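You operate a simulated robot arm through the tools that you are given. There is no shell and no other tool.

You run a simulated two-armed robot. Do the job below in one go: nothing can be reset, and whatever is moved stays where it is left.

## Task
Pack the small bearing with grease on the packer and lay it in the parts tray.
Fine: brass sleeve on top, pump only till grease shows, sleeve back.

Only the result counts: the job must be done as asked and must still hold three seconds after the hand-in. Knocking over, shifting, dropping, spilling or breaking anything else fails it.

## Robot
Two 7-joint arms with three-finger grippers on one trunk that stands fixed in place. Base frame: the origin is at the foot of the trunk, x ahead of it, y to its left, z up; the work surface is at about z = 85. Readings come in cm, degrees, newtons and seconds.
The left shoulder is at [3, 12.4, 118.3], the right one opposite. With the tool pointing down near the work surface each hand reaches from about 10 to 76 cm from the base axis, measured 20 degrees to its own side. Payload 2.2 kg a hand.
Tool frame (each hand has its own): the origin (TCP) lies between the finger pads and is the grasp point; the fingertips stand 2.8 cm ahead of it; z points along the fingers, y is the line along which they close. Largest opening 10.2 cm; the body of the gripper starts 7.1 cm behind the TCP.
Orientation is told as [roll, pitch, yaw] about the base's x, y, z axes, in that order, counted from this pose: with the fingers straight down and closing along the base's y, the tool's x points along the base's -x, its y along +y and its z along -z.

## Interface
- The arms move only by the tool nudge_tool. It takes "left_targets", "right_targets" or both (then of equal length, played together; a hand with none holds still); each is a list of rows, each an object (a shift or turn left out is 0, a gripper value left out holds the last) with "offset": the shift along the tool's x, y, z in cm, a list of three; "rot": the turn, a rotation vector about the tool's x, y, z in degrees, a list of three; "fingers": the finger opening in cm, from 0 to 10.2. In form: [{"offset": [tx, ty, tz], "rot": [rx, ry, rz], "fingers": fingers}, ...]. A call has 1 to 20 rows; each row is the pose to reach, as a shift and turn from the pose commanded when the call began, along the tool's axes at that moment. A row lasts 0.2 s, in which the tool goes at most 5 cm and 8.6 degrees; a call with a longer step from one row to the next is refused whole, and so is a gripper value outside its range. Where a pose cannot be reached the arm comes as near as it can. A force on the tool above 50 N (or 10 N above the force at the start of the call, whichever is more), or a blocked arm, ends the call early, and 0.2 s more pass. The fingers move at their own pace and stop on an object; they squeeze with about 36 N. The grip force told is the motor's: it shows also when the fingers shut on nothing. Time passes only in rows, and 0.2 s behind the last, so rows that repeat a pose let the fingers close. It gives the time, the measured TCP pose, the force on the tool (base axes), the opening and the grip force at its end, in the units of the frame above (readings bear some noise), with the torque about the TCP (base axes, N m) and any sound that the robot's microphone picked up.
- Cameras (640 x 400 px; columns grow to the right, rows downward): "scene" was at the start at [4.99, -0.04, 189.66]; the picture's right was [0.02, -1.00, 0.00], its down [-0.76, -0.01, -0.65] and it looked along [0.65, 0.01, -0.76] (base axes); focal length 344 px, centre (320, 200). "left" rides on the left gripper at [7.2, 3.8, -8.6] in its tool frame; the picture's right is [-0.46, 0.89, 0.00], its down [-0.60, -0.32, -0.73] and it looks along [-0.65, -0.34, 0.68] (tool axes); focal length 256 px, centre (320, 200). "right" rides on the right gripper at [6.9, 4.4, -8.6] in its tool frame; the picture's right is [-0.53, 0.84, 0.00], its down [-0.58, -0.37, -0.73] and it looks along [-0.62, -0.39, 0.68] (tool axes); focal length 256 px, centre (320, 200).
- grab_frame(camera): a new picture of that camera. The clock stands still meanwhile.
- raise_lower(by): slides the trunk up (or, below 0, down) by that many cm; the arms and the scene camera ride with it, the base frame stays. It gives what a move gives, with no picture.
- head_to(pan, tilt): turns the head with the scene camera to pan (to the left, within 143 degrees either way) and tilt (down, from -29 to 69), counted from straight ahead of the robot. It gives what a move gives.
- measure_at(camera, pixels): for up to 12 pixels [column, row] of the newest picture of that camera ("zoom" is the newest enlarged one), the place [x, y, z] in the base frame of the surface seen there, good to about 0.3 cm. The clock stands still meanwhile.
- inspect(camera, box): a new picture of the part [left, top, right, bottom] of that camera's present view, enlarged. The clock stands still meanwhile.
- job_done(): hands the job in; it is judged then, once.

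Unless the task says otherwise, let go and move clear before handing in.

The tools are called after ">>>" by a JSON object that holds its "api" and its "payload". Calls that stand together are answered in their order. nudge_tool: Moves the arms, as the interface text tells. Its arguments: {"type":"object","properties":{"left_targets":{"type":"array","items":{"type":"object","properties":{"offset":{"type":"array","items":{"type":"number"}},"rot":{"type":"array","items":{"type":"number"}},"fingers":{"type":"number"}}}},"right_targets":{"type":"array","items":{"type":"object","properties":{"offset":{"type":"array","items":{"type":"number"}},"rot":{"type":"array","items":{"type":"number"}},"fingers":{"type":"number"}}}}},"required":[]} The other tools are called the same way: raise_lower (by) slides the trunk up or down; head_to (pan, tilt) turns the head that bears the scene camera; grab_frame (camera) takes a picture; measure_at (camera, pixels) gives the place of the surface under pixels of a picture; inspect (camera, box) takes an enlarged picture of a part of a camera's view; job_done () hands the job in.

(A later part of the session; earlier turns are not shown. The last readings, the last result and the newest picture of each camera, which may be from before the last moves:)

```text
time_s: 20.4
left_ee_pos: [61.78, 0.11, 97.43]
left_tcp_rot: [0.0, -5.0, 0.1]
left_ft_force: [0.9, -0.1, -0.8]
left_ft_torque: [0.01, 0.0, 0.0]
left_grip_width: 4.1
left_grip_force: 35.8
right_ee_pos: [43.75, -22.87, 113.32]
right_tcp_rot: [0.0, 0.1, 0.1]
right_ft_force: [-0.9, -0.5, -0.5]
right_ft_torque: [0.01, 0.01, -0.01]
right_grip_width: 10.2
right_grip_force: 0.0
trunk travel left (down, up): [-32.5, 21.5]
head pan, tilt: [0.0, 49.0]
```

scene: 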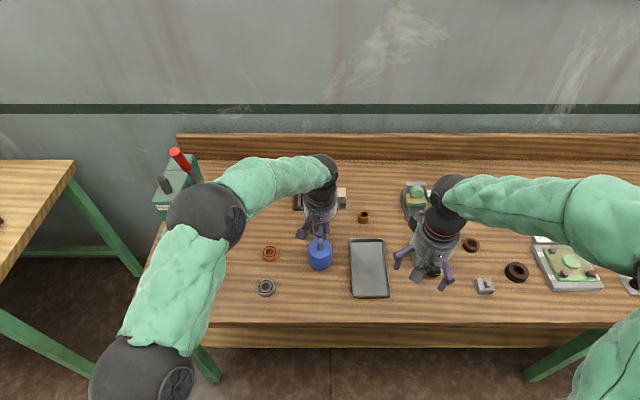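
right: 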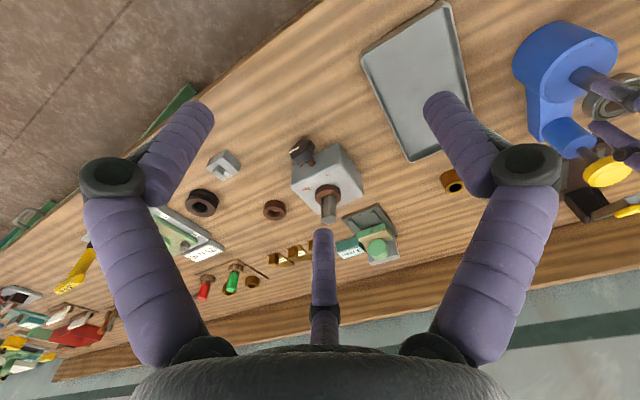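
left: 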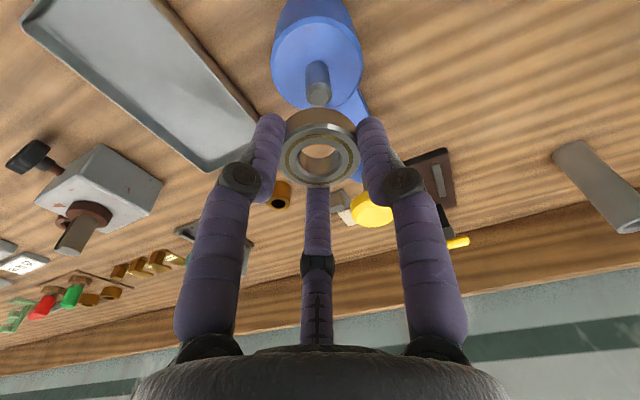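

The bearing slides freely on the spigot with no side force at z 97.4. I'll continue down toward the pot top.

>>> {"api": "nudge_tool", "payload": {"left_targets": [{"offset": [0.035, 0, 0.4], "fingers": 3.0}, {"offset": [0.07, 0, 0.8]}, {"offset": [0.1, 0, 1.2]}, {"offset": [0.13, 0, 1.5]}, {"offset": [0.13, 0, 1.5]}]}}

>>> {"api": "inspect", "payload": {"camera": "scene", "box": [296, 205, 344, 265]}}

>>> {"api": "inspect", "payload": {"camera": "left", "box": [240, 90, 400, 190]}}

```text
time_s: 21.6
left_ee_pos: [61.85, 0.17, 95.87]
left_tcp_rot: [-0.1, -5.0, 0.0]
left_ft_force: [0.0, -0.1, -1.5]
left_ft_torque: [0.01, -0.04, 0.0]
left_grip_width: 4.1
left_grip_force: 36.1
right_ee_pos: [43.7, -22.85, 113.43]
right_tcp_rot: [0.0, 0.1, 0.2]
right_ft_force: [0.8, 0.5, -0.4]
right_ft_torque: [0.03, 0.05, 0.03]
right_grip_width: 10.19
right_grip_force: 0.1
trunk travel left (down, up): [-32.5, 21.5]
head pan, tilt: [0.0, 49.0]
```

```text
6.67 times, centred on (320, 235) of scene
```

zoom: 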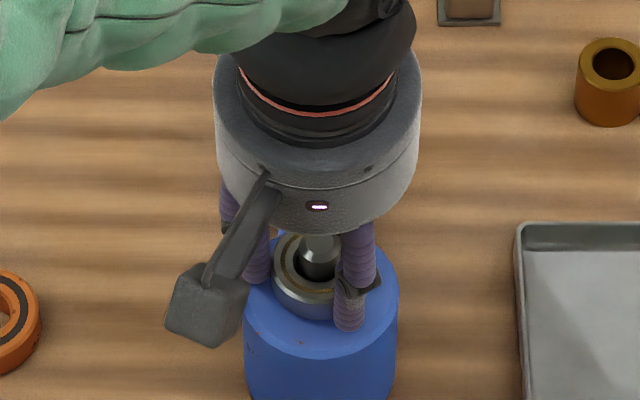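

```text
4.00 times, centred on (320, 140) of left
```

zoom: 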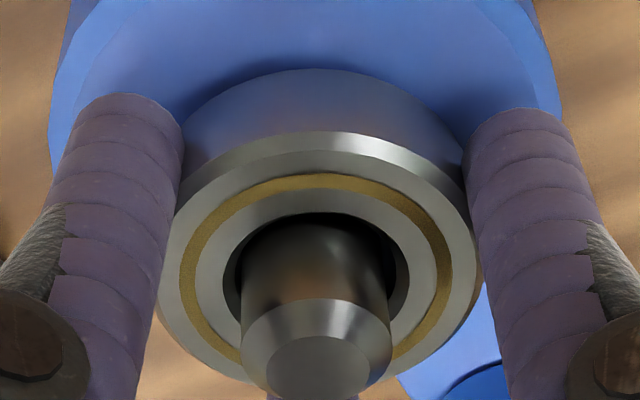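

The spigot now sticks up through the bore, with about 0.4 cm left to the pot top. I'll lower gently to contact.

>>> {"api": "nudge_tool", "payload": {"left_targets": [{"offset": [0.01, 0, 0.15], "fingers": 3.0}, {"offset": [0.025, 0, 0.3]}, {"offset": [0.035, 0, 0.4]}, {"offset": [0.035, 0, 0.4]}]}}

```text
time_s: 22.6
left_ee_pos: [61.74, 0.13, 95.47]
left_tcp_rot: [0.1, -5.0, 0.0]
left_ft_force: [0.0, 0.9, -0.7]
left_ft_torque: [0.01, 0.02, -0.02]
left_grip_width: 4.1
left_grip_force: 36.2
right_ee_pos: [43.78, -22.77, 113.22]
right_tcp_rot: [0.1, 0.0, 0.1]
right_ft_force: [-0.6, -0.1, 0.1]
right_ft_torque: [-0.01, -0.02, 0.0]
right_grip_width: 10.21
right_grip_force: 0.0
trunk travel left (down, up): [-32.5, 21.5]
head pan, tilt: [0.0, 49.0]
```

>>> {"api": "nudge_tool", "payload": {"left_targets": [{"offset": [0.01, 0, 0.1], "fingers": 3.0}, {"offset": [0.017, 0, 0.2]}, {"offset": [0.017, 0, 0.2]}]}}

>>> {"api": "inspect", "payload": {"camera": "left", "box": [240, 90, 400, 190]}}

```text
time_s: 23.4
left_ee_pos: [61.81, 0.11, 95.38]
left_tcp_rot: [-0.1, -5.2, 0.1]
left_ft_force: [-2.8, -1.8, 12.5]
left_ft_torque: [0.01, 0.35, 0.09]
left_grip_width: 4.11
left_grip_force: 35.9
right_ee_pos: [43.55, -22.88, 113.41]
right_tcp_rot: [0.0, 0.0, 0.1]
right_ft_force: [-0.7, -0.1, -0.6]
right_ft_torque: [0.04, 0.0, -0.01]
right_grip_width: 10.19
right_grip_force: 0.1
trunk travel left (down, up): [-32.5, 21.5]
head pan, tilt: [0.0, 49.0]
```

```text
4.00 times, centred on (320, 140) of left
```

zoom: 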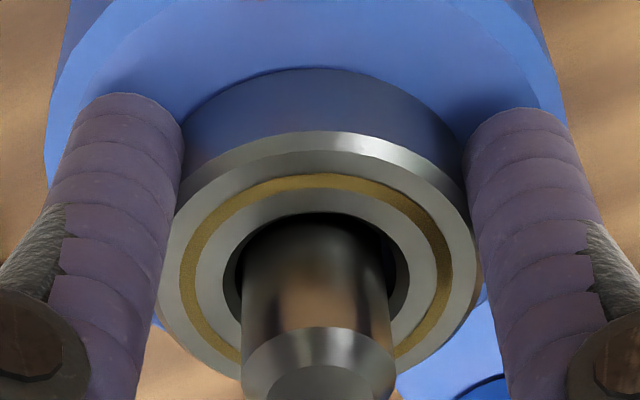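

A 13 N upward force at z 95.4 shows the bearing is seated on the pot. I'll relieve the load slightly and open the fingers.

>>> {"api": "nudge_tool", "payload": {"left_targets": [{"offset": [-0.01, 0, -0.1], "fingers": 3.0}, {"offset": [-0.01, 0, -0.1], "fingers": 5.0}, {"offset": [-0.01, 0, -0.1], "fingers": 6.5}, {"offset": [-0.01, 0, -0.1], "fingers": 6.5}]}}

>>> {"api": "inspect", "payload": {"camera": "left", "box": [240, 70, 400, 210]}}

```text
time_s: 24.4
left_ee_pos: [61.92, 0.09, 95.38]
left_tcp_rot: [0.1, -5.1, -0.1]
left_ft_force: [0.1, -0.3, 0.3]
left_ft_torque: [-0.02, -0.05, -0.01]
left_grip_width: 6.49
left_grip_force: 0.3
right_ee_pos: [43.76, -22.76, 113.41]
right_tcp_rot: [0.1, 0.0, 0.2]
right_ft_force: [0.5, 0.0, -0.7]
right_ft_torque: [0.01, 0.0, 0.0]
right_grip_width: 10.24
right_grip_force: 0.0
trunk travel left (down, up): [-32.5, 21.5]
head pan, tilt: [0.0, 49.0]
```

```text
2.86 times, centred on (320, 140) of left
```

zoom: 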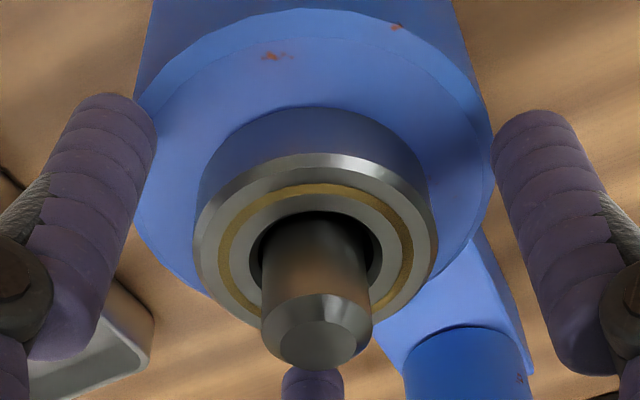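

The bearing lies flat on the pot with the spigot through it. I'll take the left hand straight up and aside, and bring the right hand over the brass sleeve at height.

>>> {"api": "nudge_tool", "payload": {"left_targets": [{"offset": [-0.09, 0, -1.0], "fingers": 6.5}, {"offset": [-0.35, 0, -4]}, {"offset": [-0.7, 0, -8]}, {"offset": [-1.05, 0, -12]}, {"offset": [-0.5, 4, -12]}, {"offset": [0.5, 8, -12]}, {"offset": [1, 12, -12]}, {"offset": [1, 15, -12]}, {"offset": [1, 15, -12]}]}}

>>> {"api": "grab_frame", "payload": {"camera": "left"}}

>>> {"api": "inspect", "payload": {"camera": "scene", "box": [290, 180, 402, 250]}}

```text
time_s: 26.4
left_ee_pos: [59.72, 14.99, 107.0]
left_tcp_rot: [0.0, -5.0, 0.0]
left_ft_force: [-0.7, -0.5, 1.2]
left_ft_torque: [-0.03, 0.0, 0.0]
left_grip_width: 6.51
left_grip_force: 0.1
right_ee_pos: [43.9, -22.98, 113.27]
right_tcp_rot: [0.1, 0.0, 0.1]
right_ft_force: [-1.1, 0.1, -0.9]
right_ft_torque: [0.03, 0.0, 0.0]
right_grip_width: 10.21
right_grip_force: 0.2
trunk travel left (down, up): [-32.5, 21.5]
head pan, tilt: [0.0, 49.0]
```

```text
taken
```

left: 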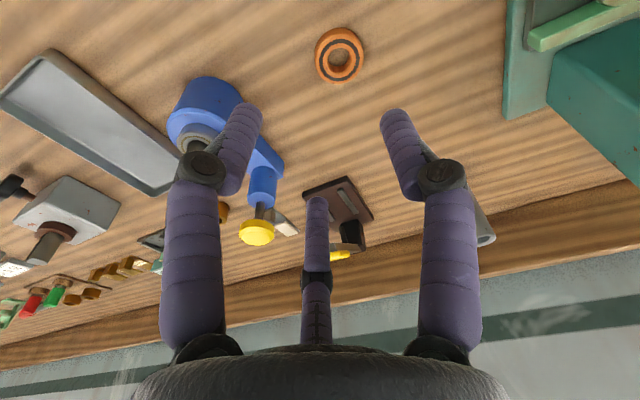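

```text
5.71 times, centred on (346, 215) of scene
```

zoom: 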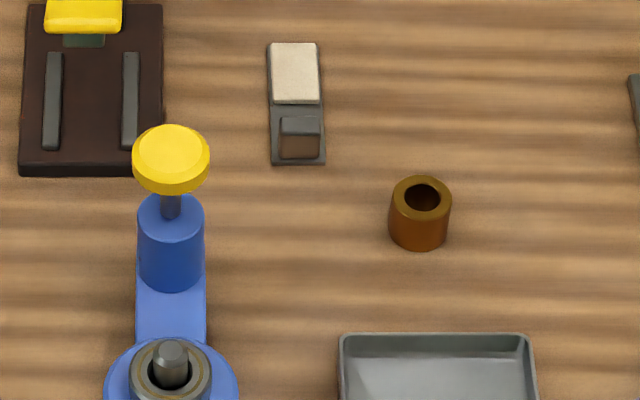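

The bearing sits well on the spigot in the scene view at zoom (170,370). I'll measure the sleeve's rim and foot so that I can put it back exactly where it stands.

>>> {"api": "measure_at", "payload": {"camera": "zoom", "pixels": [[396, 200], [447, 200], [421, 180], [421, 217], [421, 240], [392, 225], [448, 225], [421, 255], [380, 248], [460, 248], [170, 160], [170, 350]]}}

>>> {"api": "inspect", "payload": {"camera": "scene", "box": [347, 203, 379, 231]}}

>>> {"api": "inspect", "payload": {"camera": "scene", "box": [300, 195, 348, 265]}}

```text
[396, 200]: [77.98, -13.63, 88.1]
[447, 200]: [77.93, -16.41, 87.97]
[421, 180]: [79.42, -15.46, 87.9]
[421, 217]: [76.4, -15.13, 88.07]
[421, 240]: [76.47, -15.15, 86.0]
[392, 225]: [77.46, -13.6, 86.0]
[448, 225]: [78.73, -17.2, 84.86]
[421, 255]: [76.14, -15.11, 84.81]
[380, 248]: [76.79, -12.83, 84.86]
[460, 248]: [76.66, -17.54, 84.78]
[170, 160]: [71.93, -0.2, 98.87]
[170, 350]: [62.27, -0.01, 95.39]
```

```text
14.29 times, centred on (363, 217) of scene
```

zoom: 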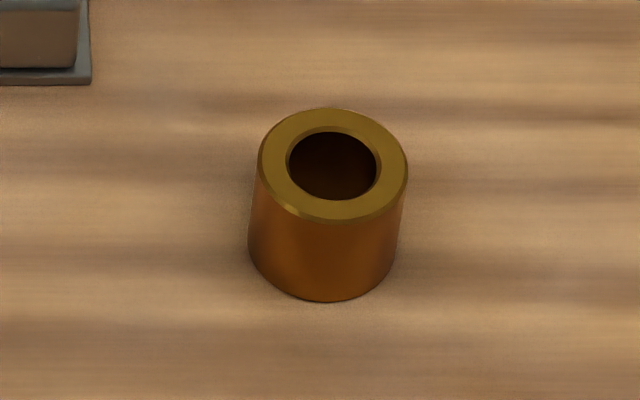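

```text
5.71 times, centred on (324, 230) of scene
```

zoom: 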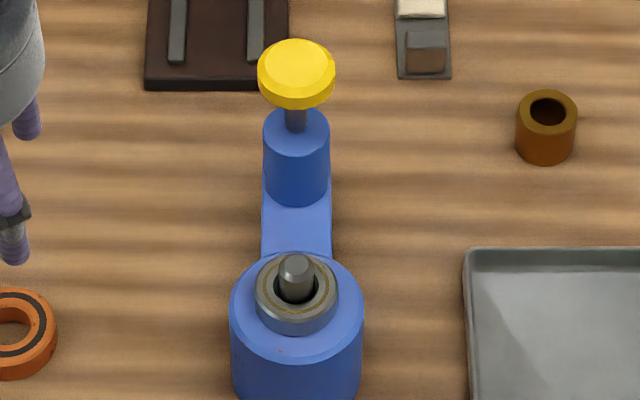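

The sleeve's centre is (77.95, −15.3), its top is at z 88.0 (3.1 tall), and it is 3.55 cm across with a bore of about 2.1 cm. I'll bring the right hand toward it at height with a forward tilt for reach.

>>> {"api": "nudge_tool", "payload": {"right_targets": [{"offset": [-4, 1, 0], "rot": [0, -1, 0], "fingers": 7}, {"offset": [-8, 2, 0], "rot": [0, -2, 0]}, {"offset": [-12, 3, 0], "rot": [0, -3, 0]}, {"offset": [-16, 4, 1], "rot": [0, -4, 0]}, {"offset": [-20, 5, 3], "rot": [0, -5, 0]}, {"offset": [-24, 6, 5], "rot": [0, -6, 0]}, {"offset": [-27.5, 7, 7], "rot": [0, -7, 0]}, {"offset": [-30.5, 7.5, 9.3], "rot": [0, -8, 0]}, {"offset": [-30.5, 7.5, 9.3], "rot": [0, -8, 0]}]}}

>>> {"api": "grab_frame", "payload": {"camera": "right"}}

>>> {"api": "grab_frame", "payload": {"camera": "scene"}}

```text
time_s: 28.4
left_ee_pos: [59.8, 14.88, 107.16]
left_tcp_rot: [0.0, -5.0, -0.1]
left_ft_force: [-0.3, -0.9, 0.3]
left_ft_torque: [0.0, -0.01, 0.05]
left_grip_width: 6.51
left_grip_force: 0.0
right_ee_pos: [74.1, -15.19, 103.93]
right_tcp_rot: [0.0, -8.1, -0.1]
right_ft_force: [0.3, -0.6, 0.2]
right_ft_torque: [0.02, -0.05, 0.0]
right_grip_width: 7.01
right_grip_force: 0.2
trunk travel left (down, up): [-32.5, 21.5]
head pan, tilt: [0.0, 49.0]
```

```text
taken
```

right: 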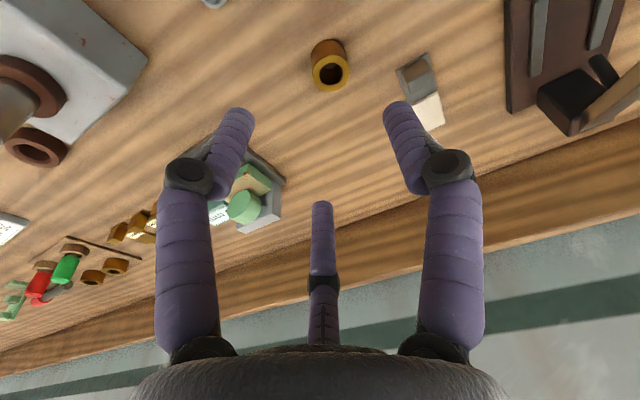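

```text
taken
```

scene: 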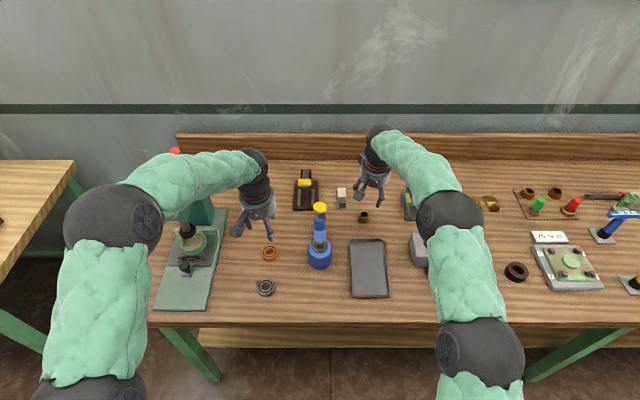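

The right hand is at (74.1, −15.2, 103.9), tilted −8 degrees, and the sleeve shows at (330,68). I'll measure it through the right camera.

>>> {"api": "inspect", "payload": {"camera": "right", "box": [280, 25, 376, 105]}}

>>> {"api": "measure_at", "payload": {"camera": "right", "pixels": [[314, 70], [347, 70], [331, 55], [331, 89], [330, 43], [331, 70]]}}

```text
5.00 times, centred on (328, 65) of right
```

zoom: 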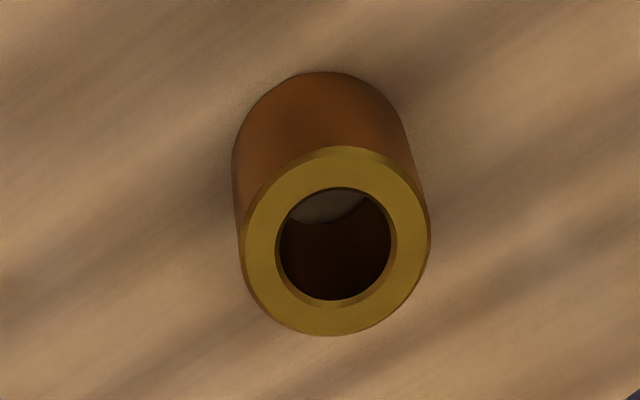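

```text
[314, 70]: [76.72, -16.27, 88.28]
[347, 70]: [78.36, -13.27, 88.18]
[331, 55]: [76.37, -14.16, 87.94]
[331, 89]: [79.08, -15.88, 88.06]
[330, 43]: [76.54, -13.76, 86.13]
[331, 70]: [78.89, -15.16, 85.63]
```

The right camera puts the sleeve at about (77.8, −15.0). I'll descend to just above it and check again.

>>> {"api": "nudge_tool", "payload": {"right_targets": [{"offset": [-1.2, 0.1, 3], "fingers": 7}, {"offset": [-1.84, 0.14, 6]}, {"offset": [-1.84, 0.14, 9]}, {"offset": [-1.84, 0.14, 11.27]}, {"offset": [-1.84, 0.14, 11.27]}]}}

>>> {"api": "grab_frame", "payload": {"camera": "right"}}

>>> {"api": "measure_at", "payload": {"camera": "right", "pixels": [[320, 120], [320, 130], [300, 130], [340, 130]]}}

```text
time_s: 29.6
left_ee_pos: [59.87, 15.03, 107.18]
left_tcp_rot: [-0.1, -5.1, -0.1]
left_ft_force: [-0.2, 1.4, 0.6]
left_ft_torque: [0.01, 0.0, -0.01]
left_grip_width: 6.53
left_grip_force: 0.1
right_ee_pos: [77.7, -15.07, 92.96]
right_tcp_rot: [0.0, -8.0, 0.0]
right_ft_force: [0.4, 0.1, 0.0]
right_ft_torque: [0.0, -0.03, -0.01]
right_grip_width: 7.0
right_grip_force: 0.0
trunk travel left (down, up): [-32.5, 21.5]
head pan, tilt: [0.0, 49.0]
```

```text
taken
```

right: 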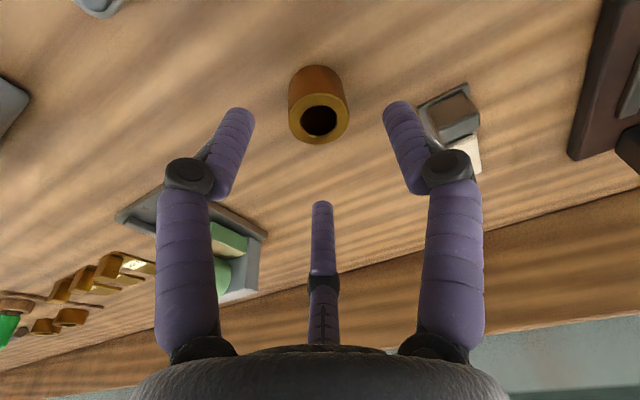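

```text
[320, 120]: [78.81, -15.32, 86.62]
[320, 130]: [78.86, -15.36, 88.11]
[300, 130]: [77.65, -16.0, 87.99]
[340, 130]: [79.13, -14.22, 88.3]
```

The sleeve's top centre is at (319,119), with the finger axis expected at (319,128). I'll correct by that amount and lower to TCP z 88.7 around the sleeve with the fingers open.

>>> {"api": "nudge_tool", "payload": {"right_targets": [{"offset": [0.3, 0.15, 1], "fingers": 7}, {"offset": [0.4, 0.17, 2]}, {"offset": [0.5, 0.17, 3]}, {"offset": [0.6, 0.17, 3.8]}, {"offset": [0.63, 0.17, 4.2]}, {"offset": [0.63, 0.17, 4.2]}]}}

>>> {"api": "grab_frame", "payload": {"camera": "right"}}

```text
time_s: 31.0
left_ee_pos: [59.84, 14.91, 107.11]
left_tcp_rot: [0.1, -5.1, 0.0]
left_ft_force: [0.2, -1.0, -0.5]
left_ft_torque: [0.01, 0.03, 0.0]
left_grip_width: 6.51
left_grip_force: 0.0
right_ee_pos: [77.57, -14.97, 88.81]
right_tcp_rot: [0.0, -8.0, 0.0]
right_ft_force: [0.1, -0.2, 0.1]
right_ft_torque: [-0.02, 0.02, -0.02]
right_grip_width: 6.98
right_grip_force: 0.1
trunk travel left (down, up): [-32.5, 21.5]
head pan, tilt: [0.0, 49.0]
```

```text
taken
```

right: 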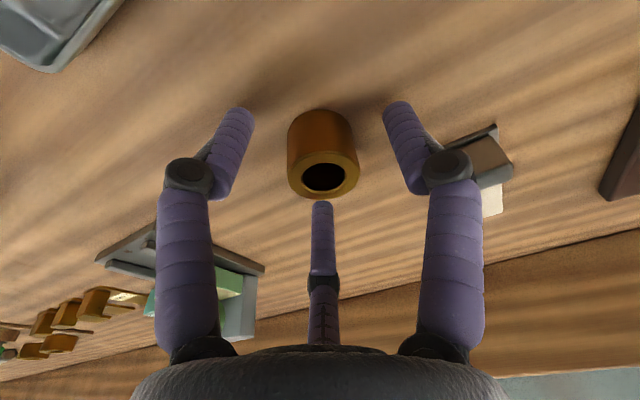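

The sleeve's top centre at (323,176) is almost on the axis at (319,175). I'll nudge 0.15 cm toward it and close the fingers gradually.

>>> {"api": "nudge_tool", "payload": {"right_targets": [{"offset": [-0.08, 0.14, 0], "fingers": 6}, {"offset": [-0.08, 0.14, 0], "fingers": 5}, {"offset": [-0.08, 0.14, 0], "fingers": 4.2}, {"offset": [-0.08, 0.14, 0], "fingers": 3.4}, {"offset": [-0.08, 0.14, 0], "fingers": 2.6}, {"offset": [-0.08, 0.14, 0], "fingers": 2.6}]}}

>>> {"api": "inspect", "payload": {"camera": "right", "box": [240, 90, 400, 210]}}

>>> {"api": "inspect", "payload": {"camera": "scene", "box": [340, 160, 400, 235]}}

```text
time_s: 32.4
left_ee_pos: [59.92, 14.94, 107.18]
left_tcp_rot: [0.0, -5.0, 0.1]
left_ft_force: [0.9, -0.2, 0.1]
left_ft_torque: [-0.03, -0.01, -0.04]
left_grip_width: 6.49
left_grip_force: 0.1
right_ee_pos: [77.59, -14.82, 88.83]
right_tcp_rot: [0.1, -8.1, 0.0]
right_ft_force: [0.7, 0.1, 1.7]
right_ft_torque: [0.06, 0.03, -0.03]
right_grip_width: 3.49
right_grip_force: 35.6
trunk travel left (down, up): [-32.5, 21.5]
head pan, tilt: [0.0, 49.0]
```

```text
3.33 times, centred on (320, 150) of right
```

zoom: 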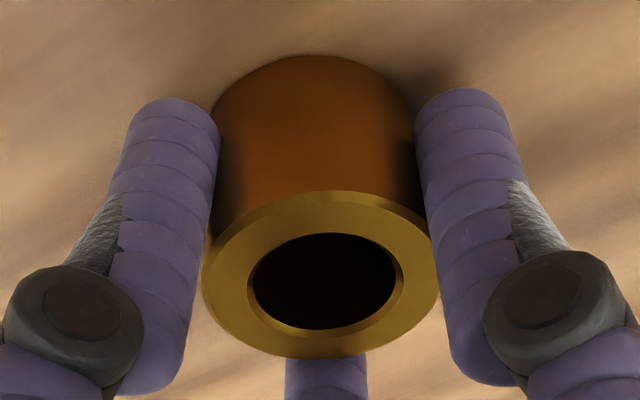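

```text
5.33 times, centred on (370, 198) of scene
```

zoom: 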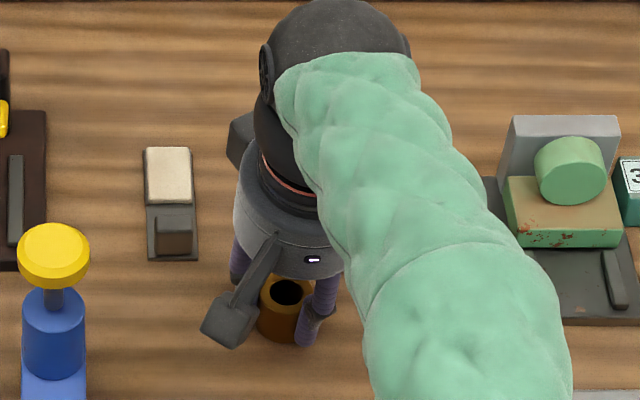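

The sleeve is gripped at 3.49 cm, with the TCP at (77.6, −14.82, 88.83), which I'll keep for the return. I'll lift a little and check how it hangs.

>>> {"api": "nudge_tool", "payload": {"right_targets": [{"offset": [-0.07, 0, -0.5], "fingers": 2.6}, {"offset": [-0.28, 0, -2]}, {"offset": [-0.7, 0, -5]}, {"offset": [-0.7, 0, -5]}]}}

>>> {"api": "inspect", "payload": {"camera": "right", "box": [240, 90, 400, 210]}}

>>> {"api": "inspect", "payload": {"camera": "scene", "box": [340, 160, 400, 235]}}

```text
time_s: 33.4
left_ee_pos: [59.93, 15.0, 107.15]
left_tcp_rot: [0.0, -5.0, 0.1]
left_ft_force: [-0.3, -0.7, -0.3]
left_ft_torque: [0.01, 0.04, 0.01]
left_grip_width: 6.52
left_grip_force: 0.1
right_ee_pos: [77.78, -14.87, 93.93]
right_tcp_rot: [0.0, -8.0, 0.0]
right_ft_force: [0.2, 0.2, -1.1]
right_ft_torque: [0.02, -0.02, -0.02]
right_grip_width: 3.47
right_grip_force: 36.4
trunk travel left (down, up): [-32.5, 21.5]
head pan, tilt: [0.0, 49.0]
```

```text
3.33 times, centred on (320, 150) of right
```

zoom: 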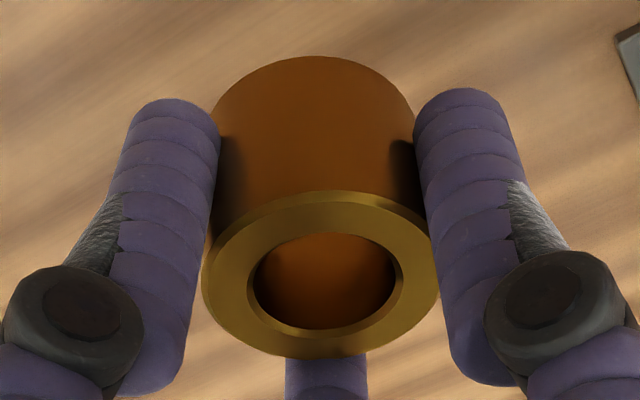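

```text
5.33 times, centred on (370, 198) of scene
```

zoom: 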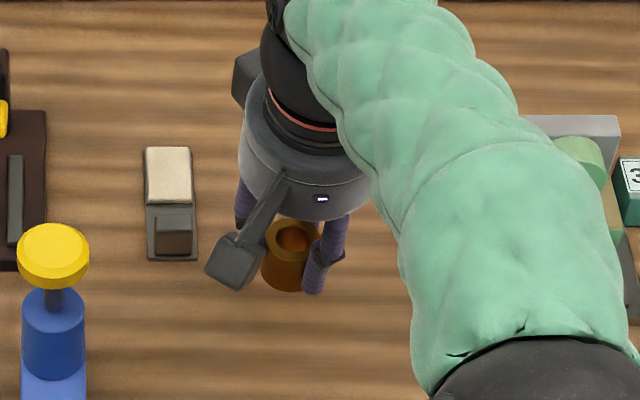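

The sleeve kept its attitude in the lift, so it is still upright and about on the tool axis. I'll move the left hand further aside and carry the sleeve over to just above the spigot, clear of the knob.

>>> {"api": "nudge_tool", "payload": {"left_targets": [{"offset": [0, 2, 0]}, {"offset": [0, 4, 0]}, {"offset": [0, 6, 0]}, {"offset": [0, 6, 0]}, {"offset": [0, 6, 0]}, {"offset": [0, 6, 0]}, {"offset": [0, 6, 0]}, {"offset": [0, 6, 0]}, {"offset": [0, 6, 0]}, {"offset": [0, 6, 0]}], "right_targets": [{"offset": [-0.56, 0, -4], "fingers": 2.6}, {"offset": [-1.1, 0, -8]}, {"offset": [-1.53, 0, -10.89]}, {"offset": [1.16, 2.5, -11.27]}, {"offset": [3.85, 5, -11.65]}, {"offset": [6.54, 7.45, -12.03]}, {"offset": [9.23, 9.9, -12.4]}, {"offset": [11.92, 12.4, -12.78]}, {"offset": [14.61, 14.9, -13.16]}, {"offset": [14.61, 14.9, -13.16]}]}}

>>> {"api": "grab_frame", "payload": {"camera": "right"}}

>>> {"api": "grab_frame", "payload": {"camera": "scene"}}

>>> {"api": "grab_frame", "payload": {"camera": "left"}}

```text
time_s: 35.6
left_ee_pos: [59.79, 20.88, 107.19]
left_tcp_rot: [0.0, -4.9, 0.0]
left_ft_force: [0.1, 0.0, -0.3]
left_ft_torque: [0.0, 0.01, 0.04]
left_grip_width: 6.5
left_grip_force: 0.1
right_ee_pos: [61.33, 0.08, 104.69]
right_tcp_rot: [0.0, -8.0, 0.1]
right_ft_force: [0.4, 1.0, -1.6]
right_ft_torque: [0.05, 0.01, -0.03]
right_grip_width: 3.46
right_grip_force: 36.0
trunk travel left (down, up): [-32.5, 21.5]
head pan, tilt: [0.0, 49.0]
```

```text
taken
```

right: 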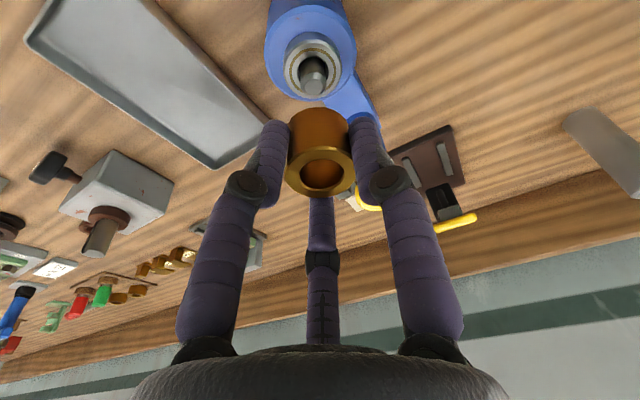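

```text
taken
```

scene: 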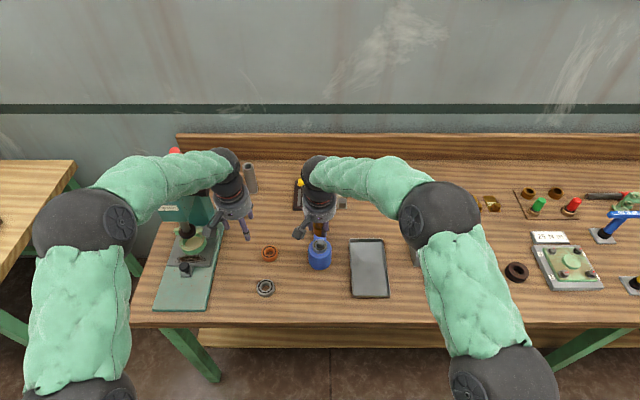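

```text
taken
```

left: 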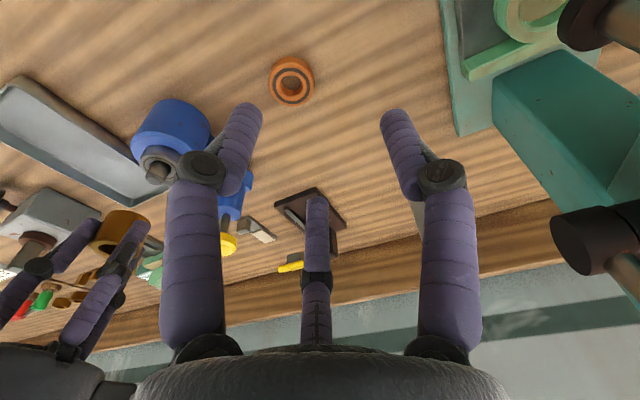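

The right view shows the spigot at about (312,72) and the sleeve at (321,172). I'll zoom in to get both centres.

>>> {"api": "inspect", "payload": {"camera": "right", "box": [256, 20, 384, 100]}}

>>> {"api": "measure_at", "payload": {"camera": "zoom", "pixels": [[285, 315], [285, 325], [270, 320], [300, 320], [285, 305], [230, 215], [340, 215], [285, 120]]}}

>>> {"api": "inspect", "payload": {"camera": "right", "box": [256, 100, 384, 200]}}

>>> {"api": "measure_at", "payload": {"camera": "zoom", "pixels": [[200, 310], [445, 310], [325, 218], [325, 390], [230, 250], [420, 250]]}}

```text
5.00 times, centred on (320, 60) of right
```

zoom: 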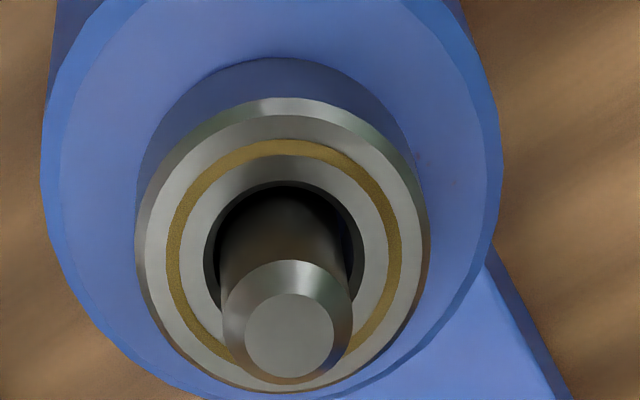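

```text
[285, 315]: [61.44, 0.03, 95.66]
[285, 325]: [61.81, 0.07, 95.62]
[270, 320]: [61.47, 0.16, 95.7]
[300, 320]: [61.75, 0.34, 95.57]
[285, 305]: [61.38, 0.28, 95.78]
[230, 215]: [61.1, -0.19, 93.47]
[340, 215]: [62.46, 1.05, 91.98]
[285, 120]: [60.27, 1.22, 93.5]
```

```text
4.00 times, centred on (320, 150) of right
```

zoom: 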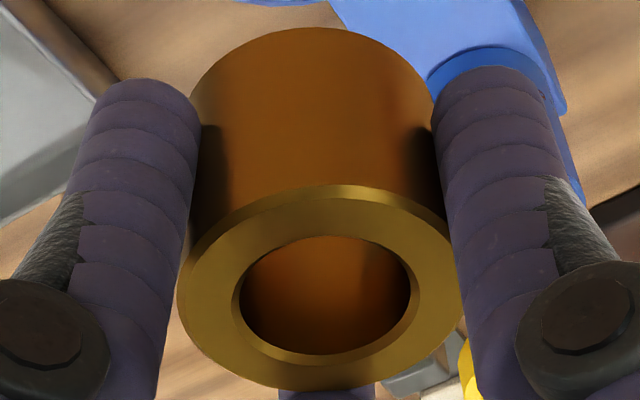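

```text
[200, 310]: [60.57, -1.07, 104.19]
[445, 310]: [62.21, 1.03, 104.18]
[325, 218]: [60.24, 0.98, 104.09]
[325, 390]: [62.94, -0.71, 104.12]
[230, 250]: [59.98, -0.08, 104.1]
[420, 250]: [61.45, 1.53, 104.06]
```

The sleeve centre is at about (61.42, 0.12) and the spigot at (61.95, 0.1), so +0.5 cm in x lines them up. I'll shift and descend to just above the tip.

>>> {"api": "nudge_tool", "payload": {"right_targets": [{"offset": [-0.3, 0, 1.3], "fingers": 2.6}, {"offset": [-0.1, 0, 2.6]}, {"offset": [0.05, 0, 3.8]}, {"offset": [0.17, 0, 4.8]}, {"offset": [0.17, 0, 4.8]}]}}

>>> {"api": "inspect", "payload": {"camera": "right", "box": [256, 90, 384, 190]}}

>>> {"api": "inspect", "payload": {"camera": "scene", "box": [296, 205, 344, 265]}}

>>> {"api": "inspect", "payload": {"camera": "left", "box": [60, 80, 220, 200]}}

```text
time_s: 36.8
left_ee_pos: [59.81, 20.94, 107.29]
left_tcp_rot: [-0.1, -5.0, 0.0]
left_ft_force: [-1.3, -0.3, 0.4]
left_ft_torque: [0.01, -0.02, -0.03]
left_grip_width: 6.5
left_grip_force: 0.1
right_ee_pos: [61.84, 0.11, 100.1]
right_tcp_rot: [0.2, -8.1, 0.0]
right_ft_force: [-0.1, 0.8, -2.3]
right_ft_torque: [0.01, 0.01, -0.01]
right_grip_width: 3.49
right_grip_force: 36.3
trunk travel left (down, up): [-32.5, 21.5]
head pan, tilt: [0.0, 49.0]
```

```text
4.00 times, centred on (320, 140) of right
```

zoom: 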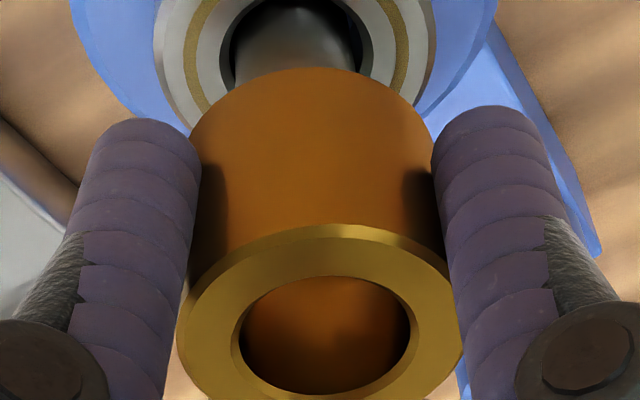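

```text
6.67 times, centred on (320, 235) of scene
```

zoom: 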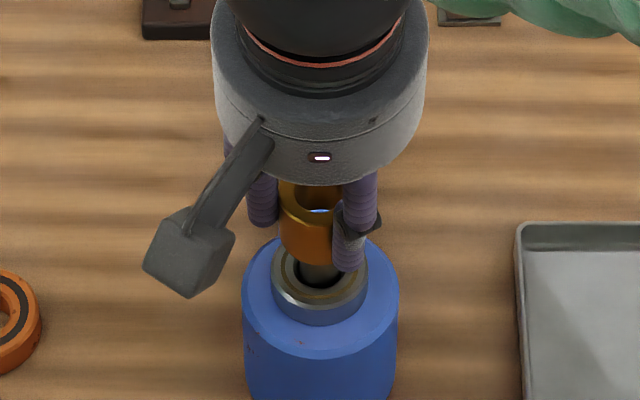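

```text
3.33 times, centred on (140, 140) of left
```

zoom: 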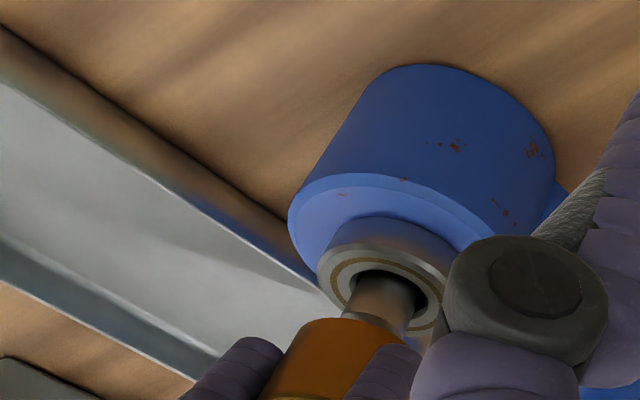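

The left view shows the sleeve hovering right over the spigot, and the scene agrees sideways. I'll lower slowly and watch the force.

>>> {"api": "nudge_tool", "payload": {"right_targets": [{"offset": [0.05, 0, 0.4], "fingers": 2.6}, {"offset": [0.11, 0, 0.8]}, {"offset": [0.15, 0, 1.1]}, {"offset": [0.15, 0, 1.1]}]}}

```text
time_s: 37.8
left_ee_pos: [59.83, 20.92, 107.18]
left_tcp_rot: [0.0, -5.0, 0.0]
left_ft_force: [0.1, 0.2, 0.5]
left_ft_torque: [0.04, -0.01, 0.01]
left_grip_width: 6.51
left_grip_force: 0.0
right_ee_pos: [61.79, -0.01, 99.19]
right_tcp_rot: [0.1, -8.0, 0.0]
right_ft_force: [-4.1, -0.3, 4.5]
right_ft_torque: [0.04, 0.19, 0.0]
right_grip_width: 3.48
right_grip_force: 36.2
trunk travel left (down, up): [-32.5, 21.5]
head pan, tilt: [0.0, 49.0]
```

Contact again pushes toward −x (−4.1 N) with about 6 N upward, so the sleeve is slightly too far forward. I'll shift it −0.15 in x.

>>> {"api": "nudge_tool", "payload": {"right_targets": [{"offset": [0.08, 0, 0], "fingers": 2.6}, {"offset": [0.15, 0, 0]}, {"offset": [0.15, 0, 0]}]}}

```text
time_s: 38.6
left_ee_pos: [59.77, 21.04, 107.26]
left_tcp_rot: [0.0, -5.0, 0.0]
left_ft_force: [-0.3, -0.5, -0.5]
left_ft_torque: [-0.01, 0.0, 0.0]
left_grip_width: 6.51
left_grip_force: 0.0
right_ee_pos: [61.69, 0.02, 98.9]
right_tcp_rot: [0.0, -8.0, 0.0]
right_ft_force: [-0.7, 0.2, -1.2]
right_ft_torque: [-0.01, 0.06, 0.0]
right_grip_width: 3.44
right_grip_force: 36.0
trunk travel left (down, up): [-32.5, 21.5]
head pan, tilt: [0.0, 49.0]
```

The contact force is nearly gone. I'll lower further, with a hair more −x.

>>> {"api": "nudge_tool", "payload": {"right_targets": [{"offset": [0.06, 0, 0.2], "fingers": 2.6}, {"offset": [0.09, 0, 0.4]}, {"offset": [0.11, 0, 0.6]}, {"offset": [0.11, 0, 0.6]}]}}

```text
time_s: 39.6
left_ee_pos: [59.76, 20.94, 107.27]
left_tcp_rot: [0.1, -5.0, 0.0]
left_ft_force: [0.1, 0.2, -1.3]
left_ft_torque: [-0.01, -0.02, -0.01]
left_grip_width: 6.51
left_grip_force: 0.0
right_ee_pos: [61.85, 0.15, 98.35]
right_tcp_rot: [0.0, -8.0, 0.0]
right_ft_force: [0.3, 0.5, -1.7]
right_ft_torque: [-0.01, 0.0, -0.02]
right_grip_width: 3.44
right_grip_force: 35.7
trunk travel left (down, up): [-32.5, 21.5]
head pan, tilt: [0.0, 49.0]
```

The sleeve slides freely on the spigot, with about 0.6 cm left to the bearing's top. I'll lower gently to contact.

>>> {"api": "nudge_tool", "payload": {"right_targets": [{"offset": [0.03, 0, 0.2], "fingers": 2.6}, {"offset": [0.055, 0, 0.4]}, {"offset": [0.07, 0, 0.5]}, {"offset": [0.07, 0, 0.5]}]}}

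>>> {"api": "inspect", "payload": {"camera": "left", "box": [60, 80, 220, 200]}}

```text
time_s: 40.6
left_ee_pos: [59.84, 20.96, 107.19]
left_tcp_rot: [-0.2, -5.1, -0.1]
left_ft_force: [0.1, 0.1, -0.5]
left_ft_torque: [0.01, -0.02, -0.04]
left_grip_width: 6.5
left_grip_force: 0.1
right_ee_pos: [61.76, 0.16, 97.87]
right_tcp_rot: [0.0, -8.1, 0.1]
right_ft_force: [0.7, -0.2, -1.0]
right_ft_torque: [0.0, 0.01, -0.03]
right_grip_width: 3.42
right_grip_force: 35.6
trunk travel left (down, up): [-32.5, 21.5]
head pan, tilt: [0.0, 49.0]
```

```text
3.33 times, centred on (140, 140) of left
```

zoom: 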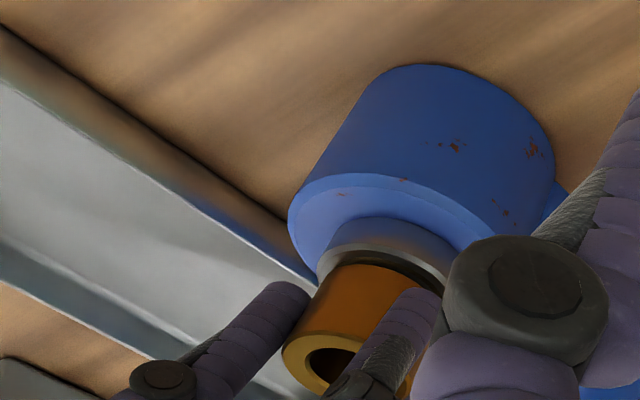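

The sleeve is almost on the bearing with no load yet. A few more millimetres.

>>> {"api": "nudge_tool", "payload": {"right_targets": [{"offset": [0.012, 0, 0.08], "fingers": 2.6}, {"offset": [0.025, 0, 0.16]}, {"offset": [0.025, 0, 0.16]}]}}

```text
time_s: 41.4
left_ee_pos: [59.8, 20.96, 107.14]
left_tcp_rot: [0.1, -4.9, 0.0]
left_ft_force: [0.3, -1.1, 0.3]
left_ft_torque: [-0.02, 0.01, 0.0]
left_grip_width: 6.51
left_grip_force: 0.1
right_ee_pos: [61.73, 0.06, 97.67]
right_tcp_rot: [0.0, -8.0, 0.1]
right_ft_force: [0.1, -0.8, -1.5]
right_ft_torque: [0.0, 0.02, 0.01]
right_grip_width: 3.49
right_grip_force: 36.1
trunk travel left (down, up): [-32.5, 21.5]
head pan, tilt: [0.0, 49.0]
```

>>> {"api": "nudge_tool", "payload": {"right_targets": [{"offset": [0.015, 0, 0.1], "fingers": 2.6}, {"offset": [0.03, 0, 0.2]}, {"offset": [0.03, 0, 0.2]}]}}

```text
time_s: 42.2
left_ee_pos: [59.8, 20.96, 107.29]
left_tcp_rot: [0.1, -5.0, 0.0]
left_ft_force: [0.1, -0.3, -0.3]
left_ft_torque: [-0.01, 0.0, 0.01]
left_grip_width: 6.5
left_grip_force: 0.1
right_ee_pos: [61.76, 0.17, 97.46]
right_tcp_rot: [0.0, -8.0, 0.1]
right_ft_force: [-0.6, 0.0, -2.0]
right_ft_torque: [-0.01, 0.02, 0.03]
right_grip_width: 3.47
right_grip_force: 35.8
trunk travel left (down, up): [-32.5, 21.5]
head pan, tilt: [0.0, 49.0]
```

>>> {"api": "nudge_tool", "payload": {"right_targets": [{"offset": [0.015, 0, 0.1], "fingers": 2.6}, {"offset": [0.03, 0, 0.2]}, {"offset": [0.03, 0, 0.2]}]}}

>>> {"api": "inspect", "payload": {"camera": "left", "box": [100, 110, 200, 190]}}

```text
time_s: 43.0
left_ee_pos: [59.76, 20.91, 107.36]
left_tcp_rot: [0.0, -5.1, 0.0]
left_ft_force: [0.3, 0.5, -0.8]
left_ft_torque: [0.02, -0.01, 0.0]
left_grip_width: 6.48
left_grip_force: 0.1
right_ee_pos: [61.83, 0.07, 97.52]
right_tcp_rot: [0.1, -8.2, 0.0]
right_ft_force: [-3.2, -0.4, 12.6]
right_ft_torque: [0.05, 0.31, 0.01]
right_grip_width: 3.43
right_grip_force: 36.2
trunk travel left (down, up): [-32.5, 21.5]
head pan, tilt: [0.0, 49.0]
```

```text
5.00 times, centred on (150, 150) of left
```

zoom: 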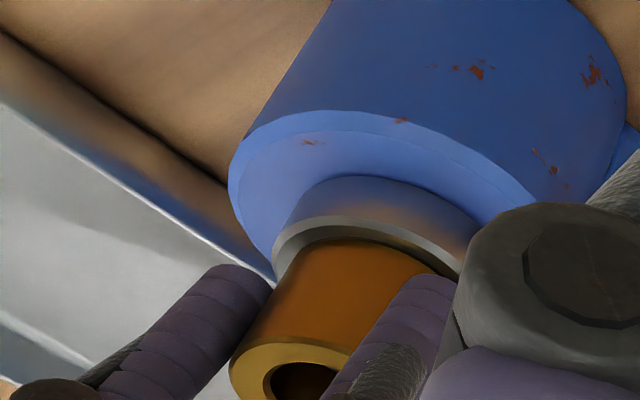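

A 14 N upward force shows the sleeve resting on the bearing. I'll relieve it slightly, open the right hand and lift straight off.

>>> {"api": "nudge_tool", "payload": {"right_targets": [{"offset": [-0.015, 0, -0.12], "fingers": 2.6}, {"offset": [-0.015, 0, -0.12], "fingers": 4.2}, {"offset": [-0.015, 0, -0.12], "fingers": 5.6}, {"offset": [-0.015, 0, -0.12], "fingers": 5.6}]}}

>>> {"api": "inspect", "payload": {"camera": "right", "box": [240, 90, 400, 210]}}

>>> {"api": "inspect", "payload": {"camera": "left", "box": [100, 110, 200, 190]}}

```text
time_s: 44.0
left_ee_pos: [59.75, 21.01, 107.28]
left_tcp_rot: [-0.1, -5.0, 0.0]
left_ft_force: [-0.9, -0.2, 0.8]
left_ft_torque: [0.02, -0.03, 0.01]
left_grip_width: 6.5
left_grip_force: 0.0
right_ee_pos: [61.79, 0.08, 97.35]
right_tcp_rot: [0.0, -8.0, 0.0]
right_ft_force: [-0.1, 0.1, 0.0]
right_ft_torque: [-0.05, -0.02, 0.02]
right_grip_width: 5.6
right_grip_force: 0.1
trunk travel left (down, up): [-32.5, 21.5]
head pan, tilt: [0.0, 49.0]
```

```text
3.33 times, centred on (320, 150) of right
```

zoom: 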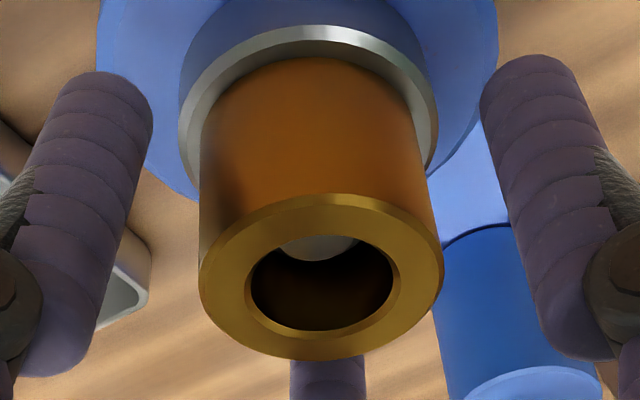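

```text
5.00 times, centred on (150, 150) of left
```

zoom: 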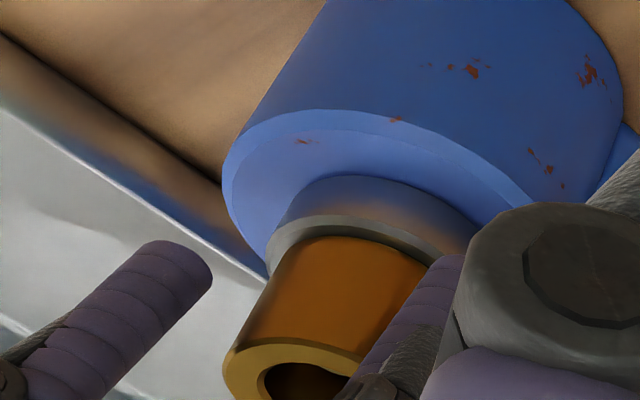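

The sleeve stands on the bearing's top. I'll lift the right hand straight up 11 cm and then measure the knob.

>>> {"api": "nudge_tool", "payload": {"right_targets": [{"offset": [-0.14, 0, -1], "fingers": 5.6}, {"offset": [-0.42, 0, -3]}, {"offset": [-0.84, 0, -6]}, {"offset": [-1.25, 0, -9]}, {"offset": [-1.53, 0, -10.9]}, {"offset": [-1.53, 0, -10.9], "fingers": 0}, {"offset": [-1.53, 0, -10.9], "fingers": 0}]}}

>>> {"api": "grab_frame", "payload": {"camera": "right"}}

>>> {"api": "inspect", "payload": {"camera": "scene", "box": [290, 195, 350, 265]}}

>>> {"api": "inspect", "payload": {"camera": "left", "box": [100, 100, 260, 220]}}

```text
time_s: 45.6
left_ee_pos: [59.8, 21.01, 107.25]
left_tcp_rot: [0.0, -5.0, 0.0]
left_ft_force: [0.7, -0.8, -0.5]
left_ft_torque: [0.02, 0.02, 0.0]
left_grip_width: 6.51
left_grip_force: 0.0
right_ee_pos: [61.66, -0.0, 108.46]
right_tcp_rot: [0.0, -8.0, 0.1]
right_ft_force: [-0.4, 0.1, -0.2]
right_ft_torque: [0.05, -0.02, -0.01]
right_grip_width: 0.22
right_grip_force: 31.6
trunk travel left (down, up): [-32.5, 21.5]
head pan, tilt: [0.0, 49.0]
```

```text
taken
```

right: 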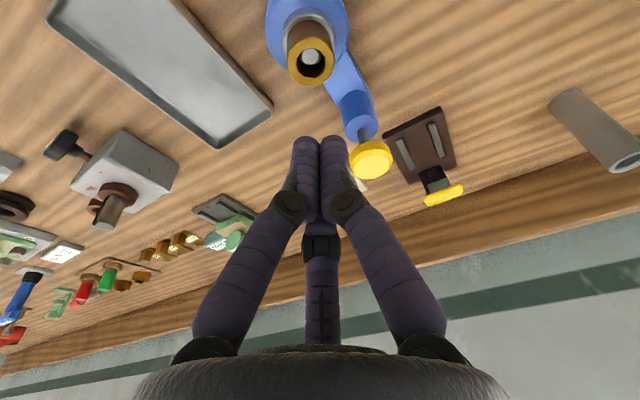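

```text
5.71 times, centred on (320, 230) of scene
```

zoom: 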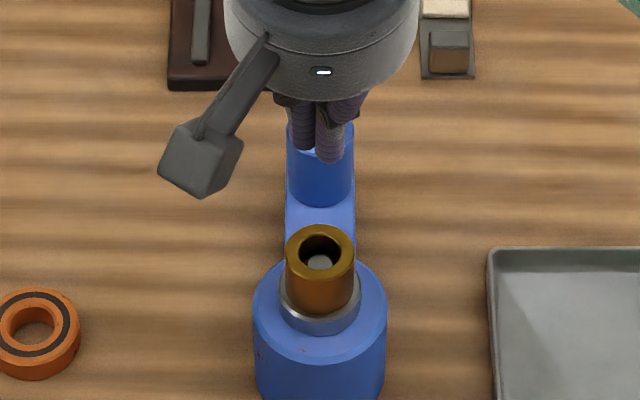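

```text
3.33 times, centred on (180, 160) of left
```

zoom: 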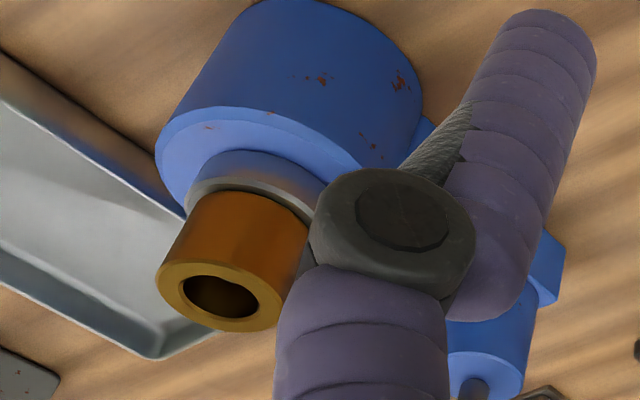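

The sleeve sits square on the bearing with the spigot inside it. I'll measure the knob's top through the right camera at (371,158).

>>> {"api": "inspect", "payload": {"camera": "right", "box": [331, 120, 411, 190]}}

>>> {"api": "measure_at", "payload": {"camera": "right", "pixels": [[372, 160], [360, 160], [384, 160], [372, 150], [372, 170], [365, 155], [380, 165], [362, 128]]}}

```text
5.71 times, centred on (371, 155) of right
```

zoom: 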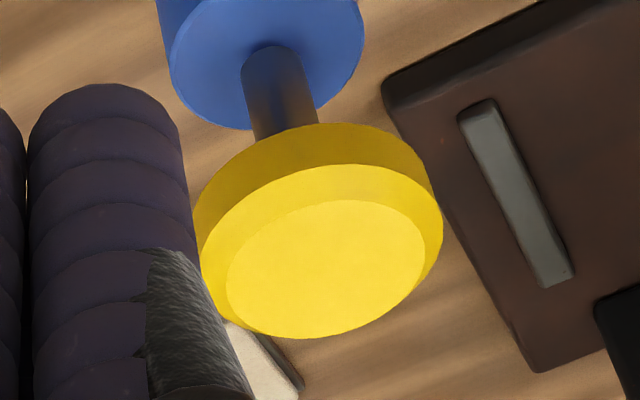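

```text
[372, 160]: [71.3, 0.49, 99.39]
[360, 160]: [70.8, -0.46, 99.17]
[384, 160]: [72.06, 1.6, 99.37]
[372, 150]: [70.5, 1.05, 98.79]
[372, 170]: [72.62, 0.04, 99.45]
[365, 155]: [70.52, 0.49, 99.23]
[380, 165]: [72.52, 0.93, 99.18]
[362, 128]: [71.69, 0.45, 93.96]
```

The knob's top is at z ≈ 99.4, centred near (72.1, 0.1). I'll bring the closed right fingertips over it and close the left fingers so that hand's camera gets a clear view of the bearing.

>>> {"api": "nudge_tool", "payload": {"left_targets": [{"fingers": 3}, {"fingers": 0}, {"fingers": 0}, {"fingers": 0}, {"fingers": 0}], "right_targets": [{"offset": [-3, 0.02, 0.6], "fingers": 0}, {"offset": [-6, 0.04, 1.2]}, {"offset": [-8.5, 0.05, 2.5]}, {"offset": [-9.42, 0.05, 4.5]}, {"offset": [-9.42, 0.05, 4.5]}]}}

>>> {"api": "grab_frame", "payload": {"camera": "left"}}

>>> {"api": "grab_frame", "payload": {"camera": "right"}}

>>> {"api": "inspect", "payload": {"camera": "scene", "box": [290, 185, 350, 265]}}

```text
time_s: 46.8
left_ee_pos: [59.86, 21.04, 107.19]
left_tcp_rot: [0.0, -5.0, -0.1]
left_ft_force: [0.0, 0.5, -0.4]
left_ft_torque: [0.05, -0.05, -0.04]
left_grip_width: 0.23
left_grip_force: 31.3
right_ee_pos: [71.57, 0.07, 105.43]
right_tcp_rot: [0.2, -8.0, 0.0]
right_ft_force: [-0.4, 1.1, -0.2]
right_ft_torque: [-0.02, 0.0, 0.01]
right_grip_width: 0.22
right_grip_force: 31.5
trunk travel left (down, up): [-32.5, 21.5]
head pan, tilt: [0.0, 49.0]
```

```text
taken
```

left: 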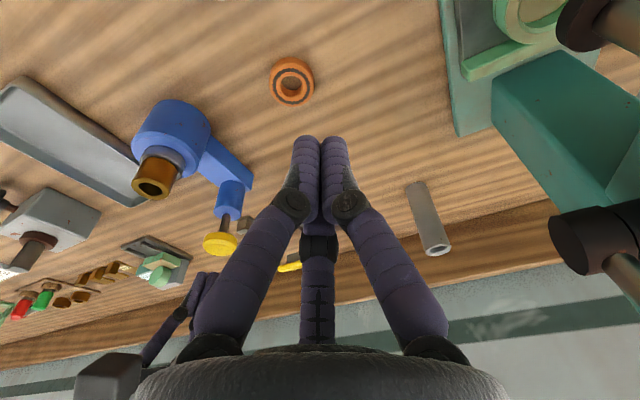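

```text
taken
```

right: 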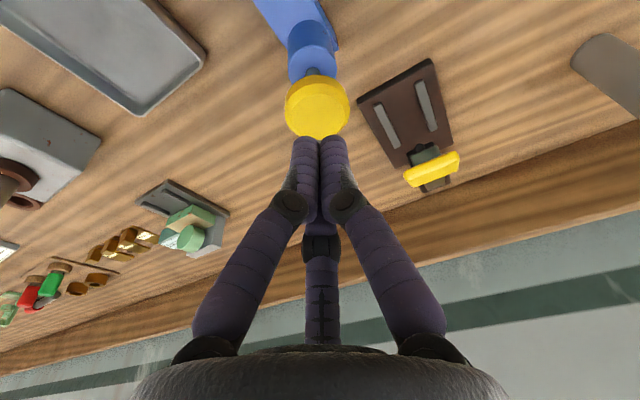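

```text
5.00 times, centred on (320, 225) of scene
```

zoom: 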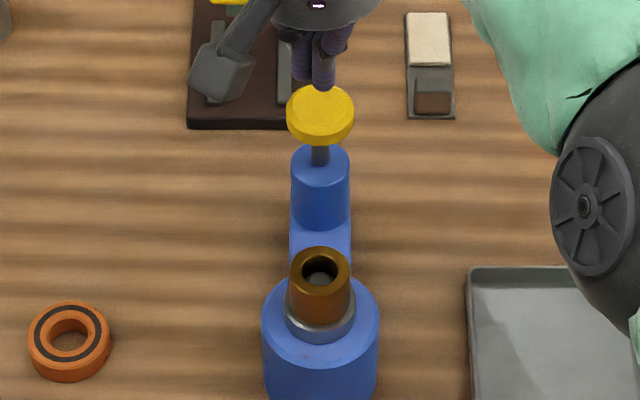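

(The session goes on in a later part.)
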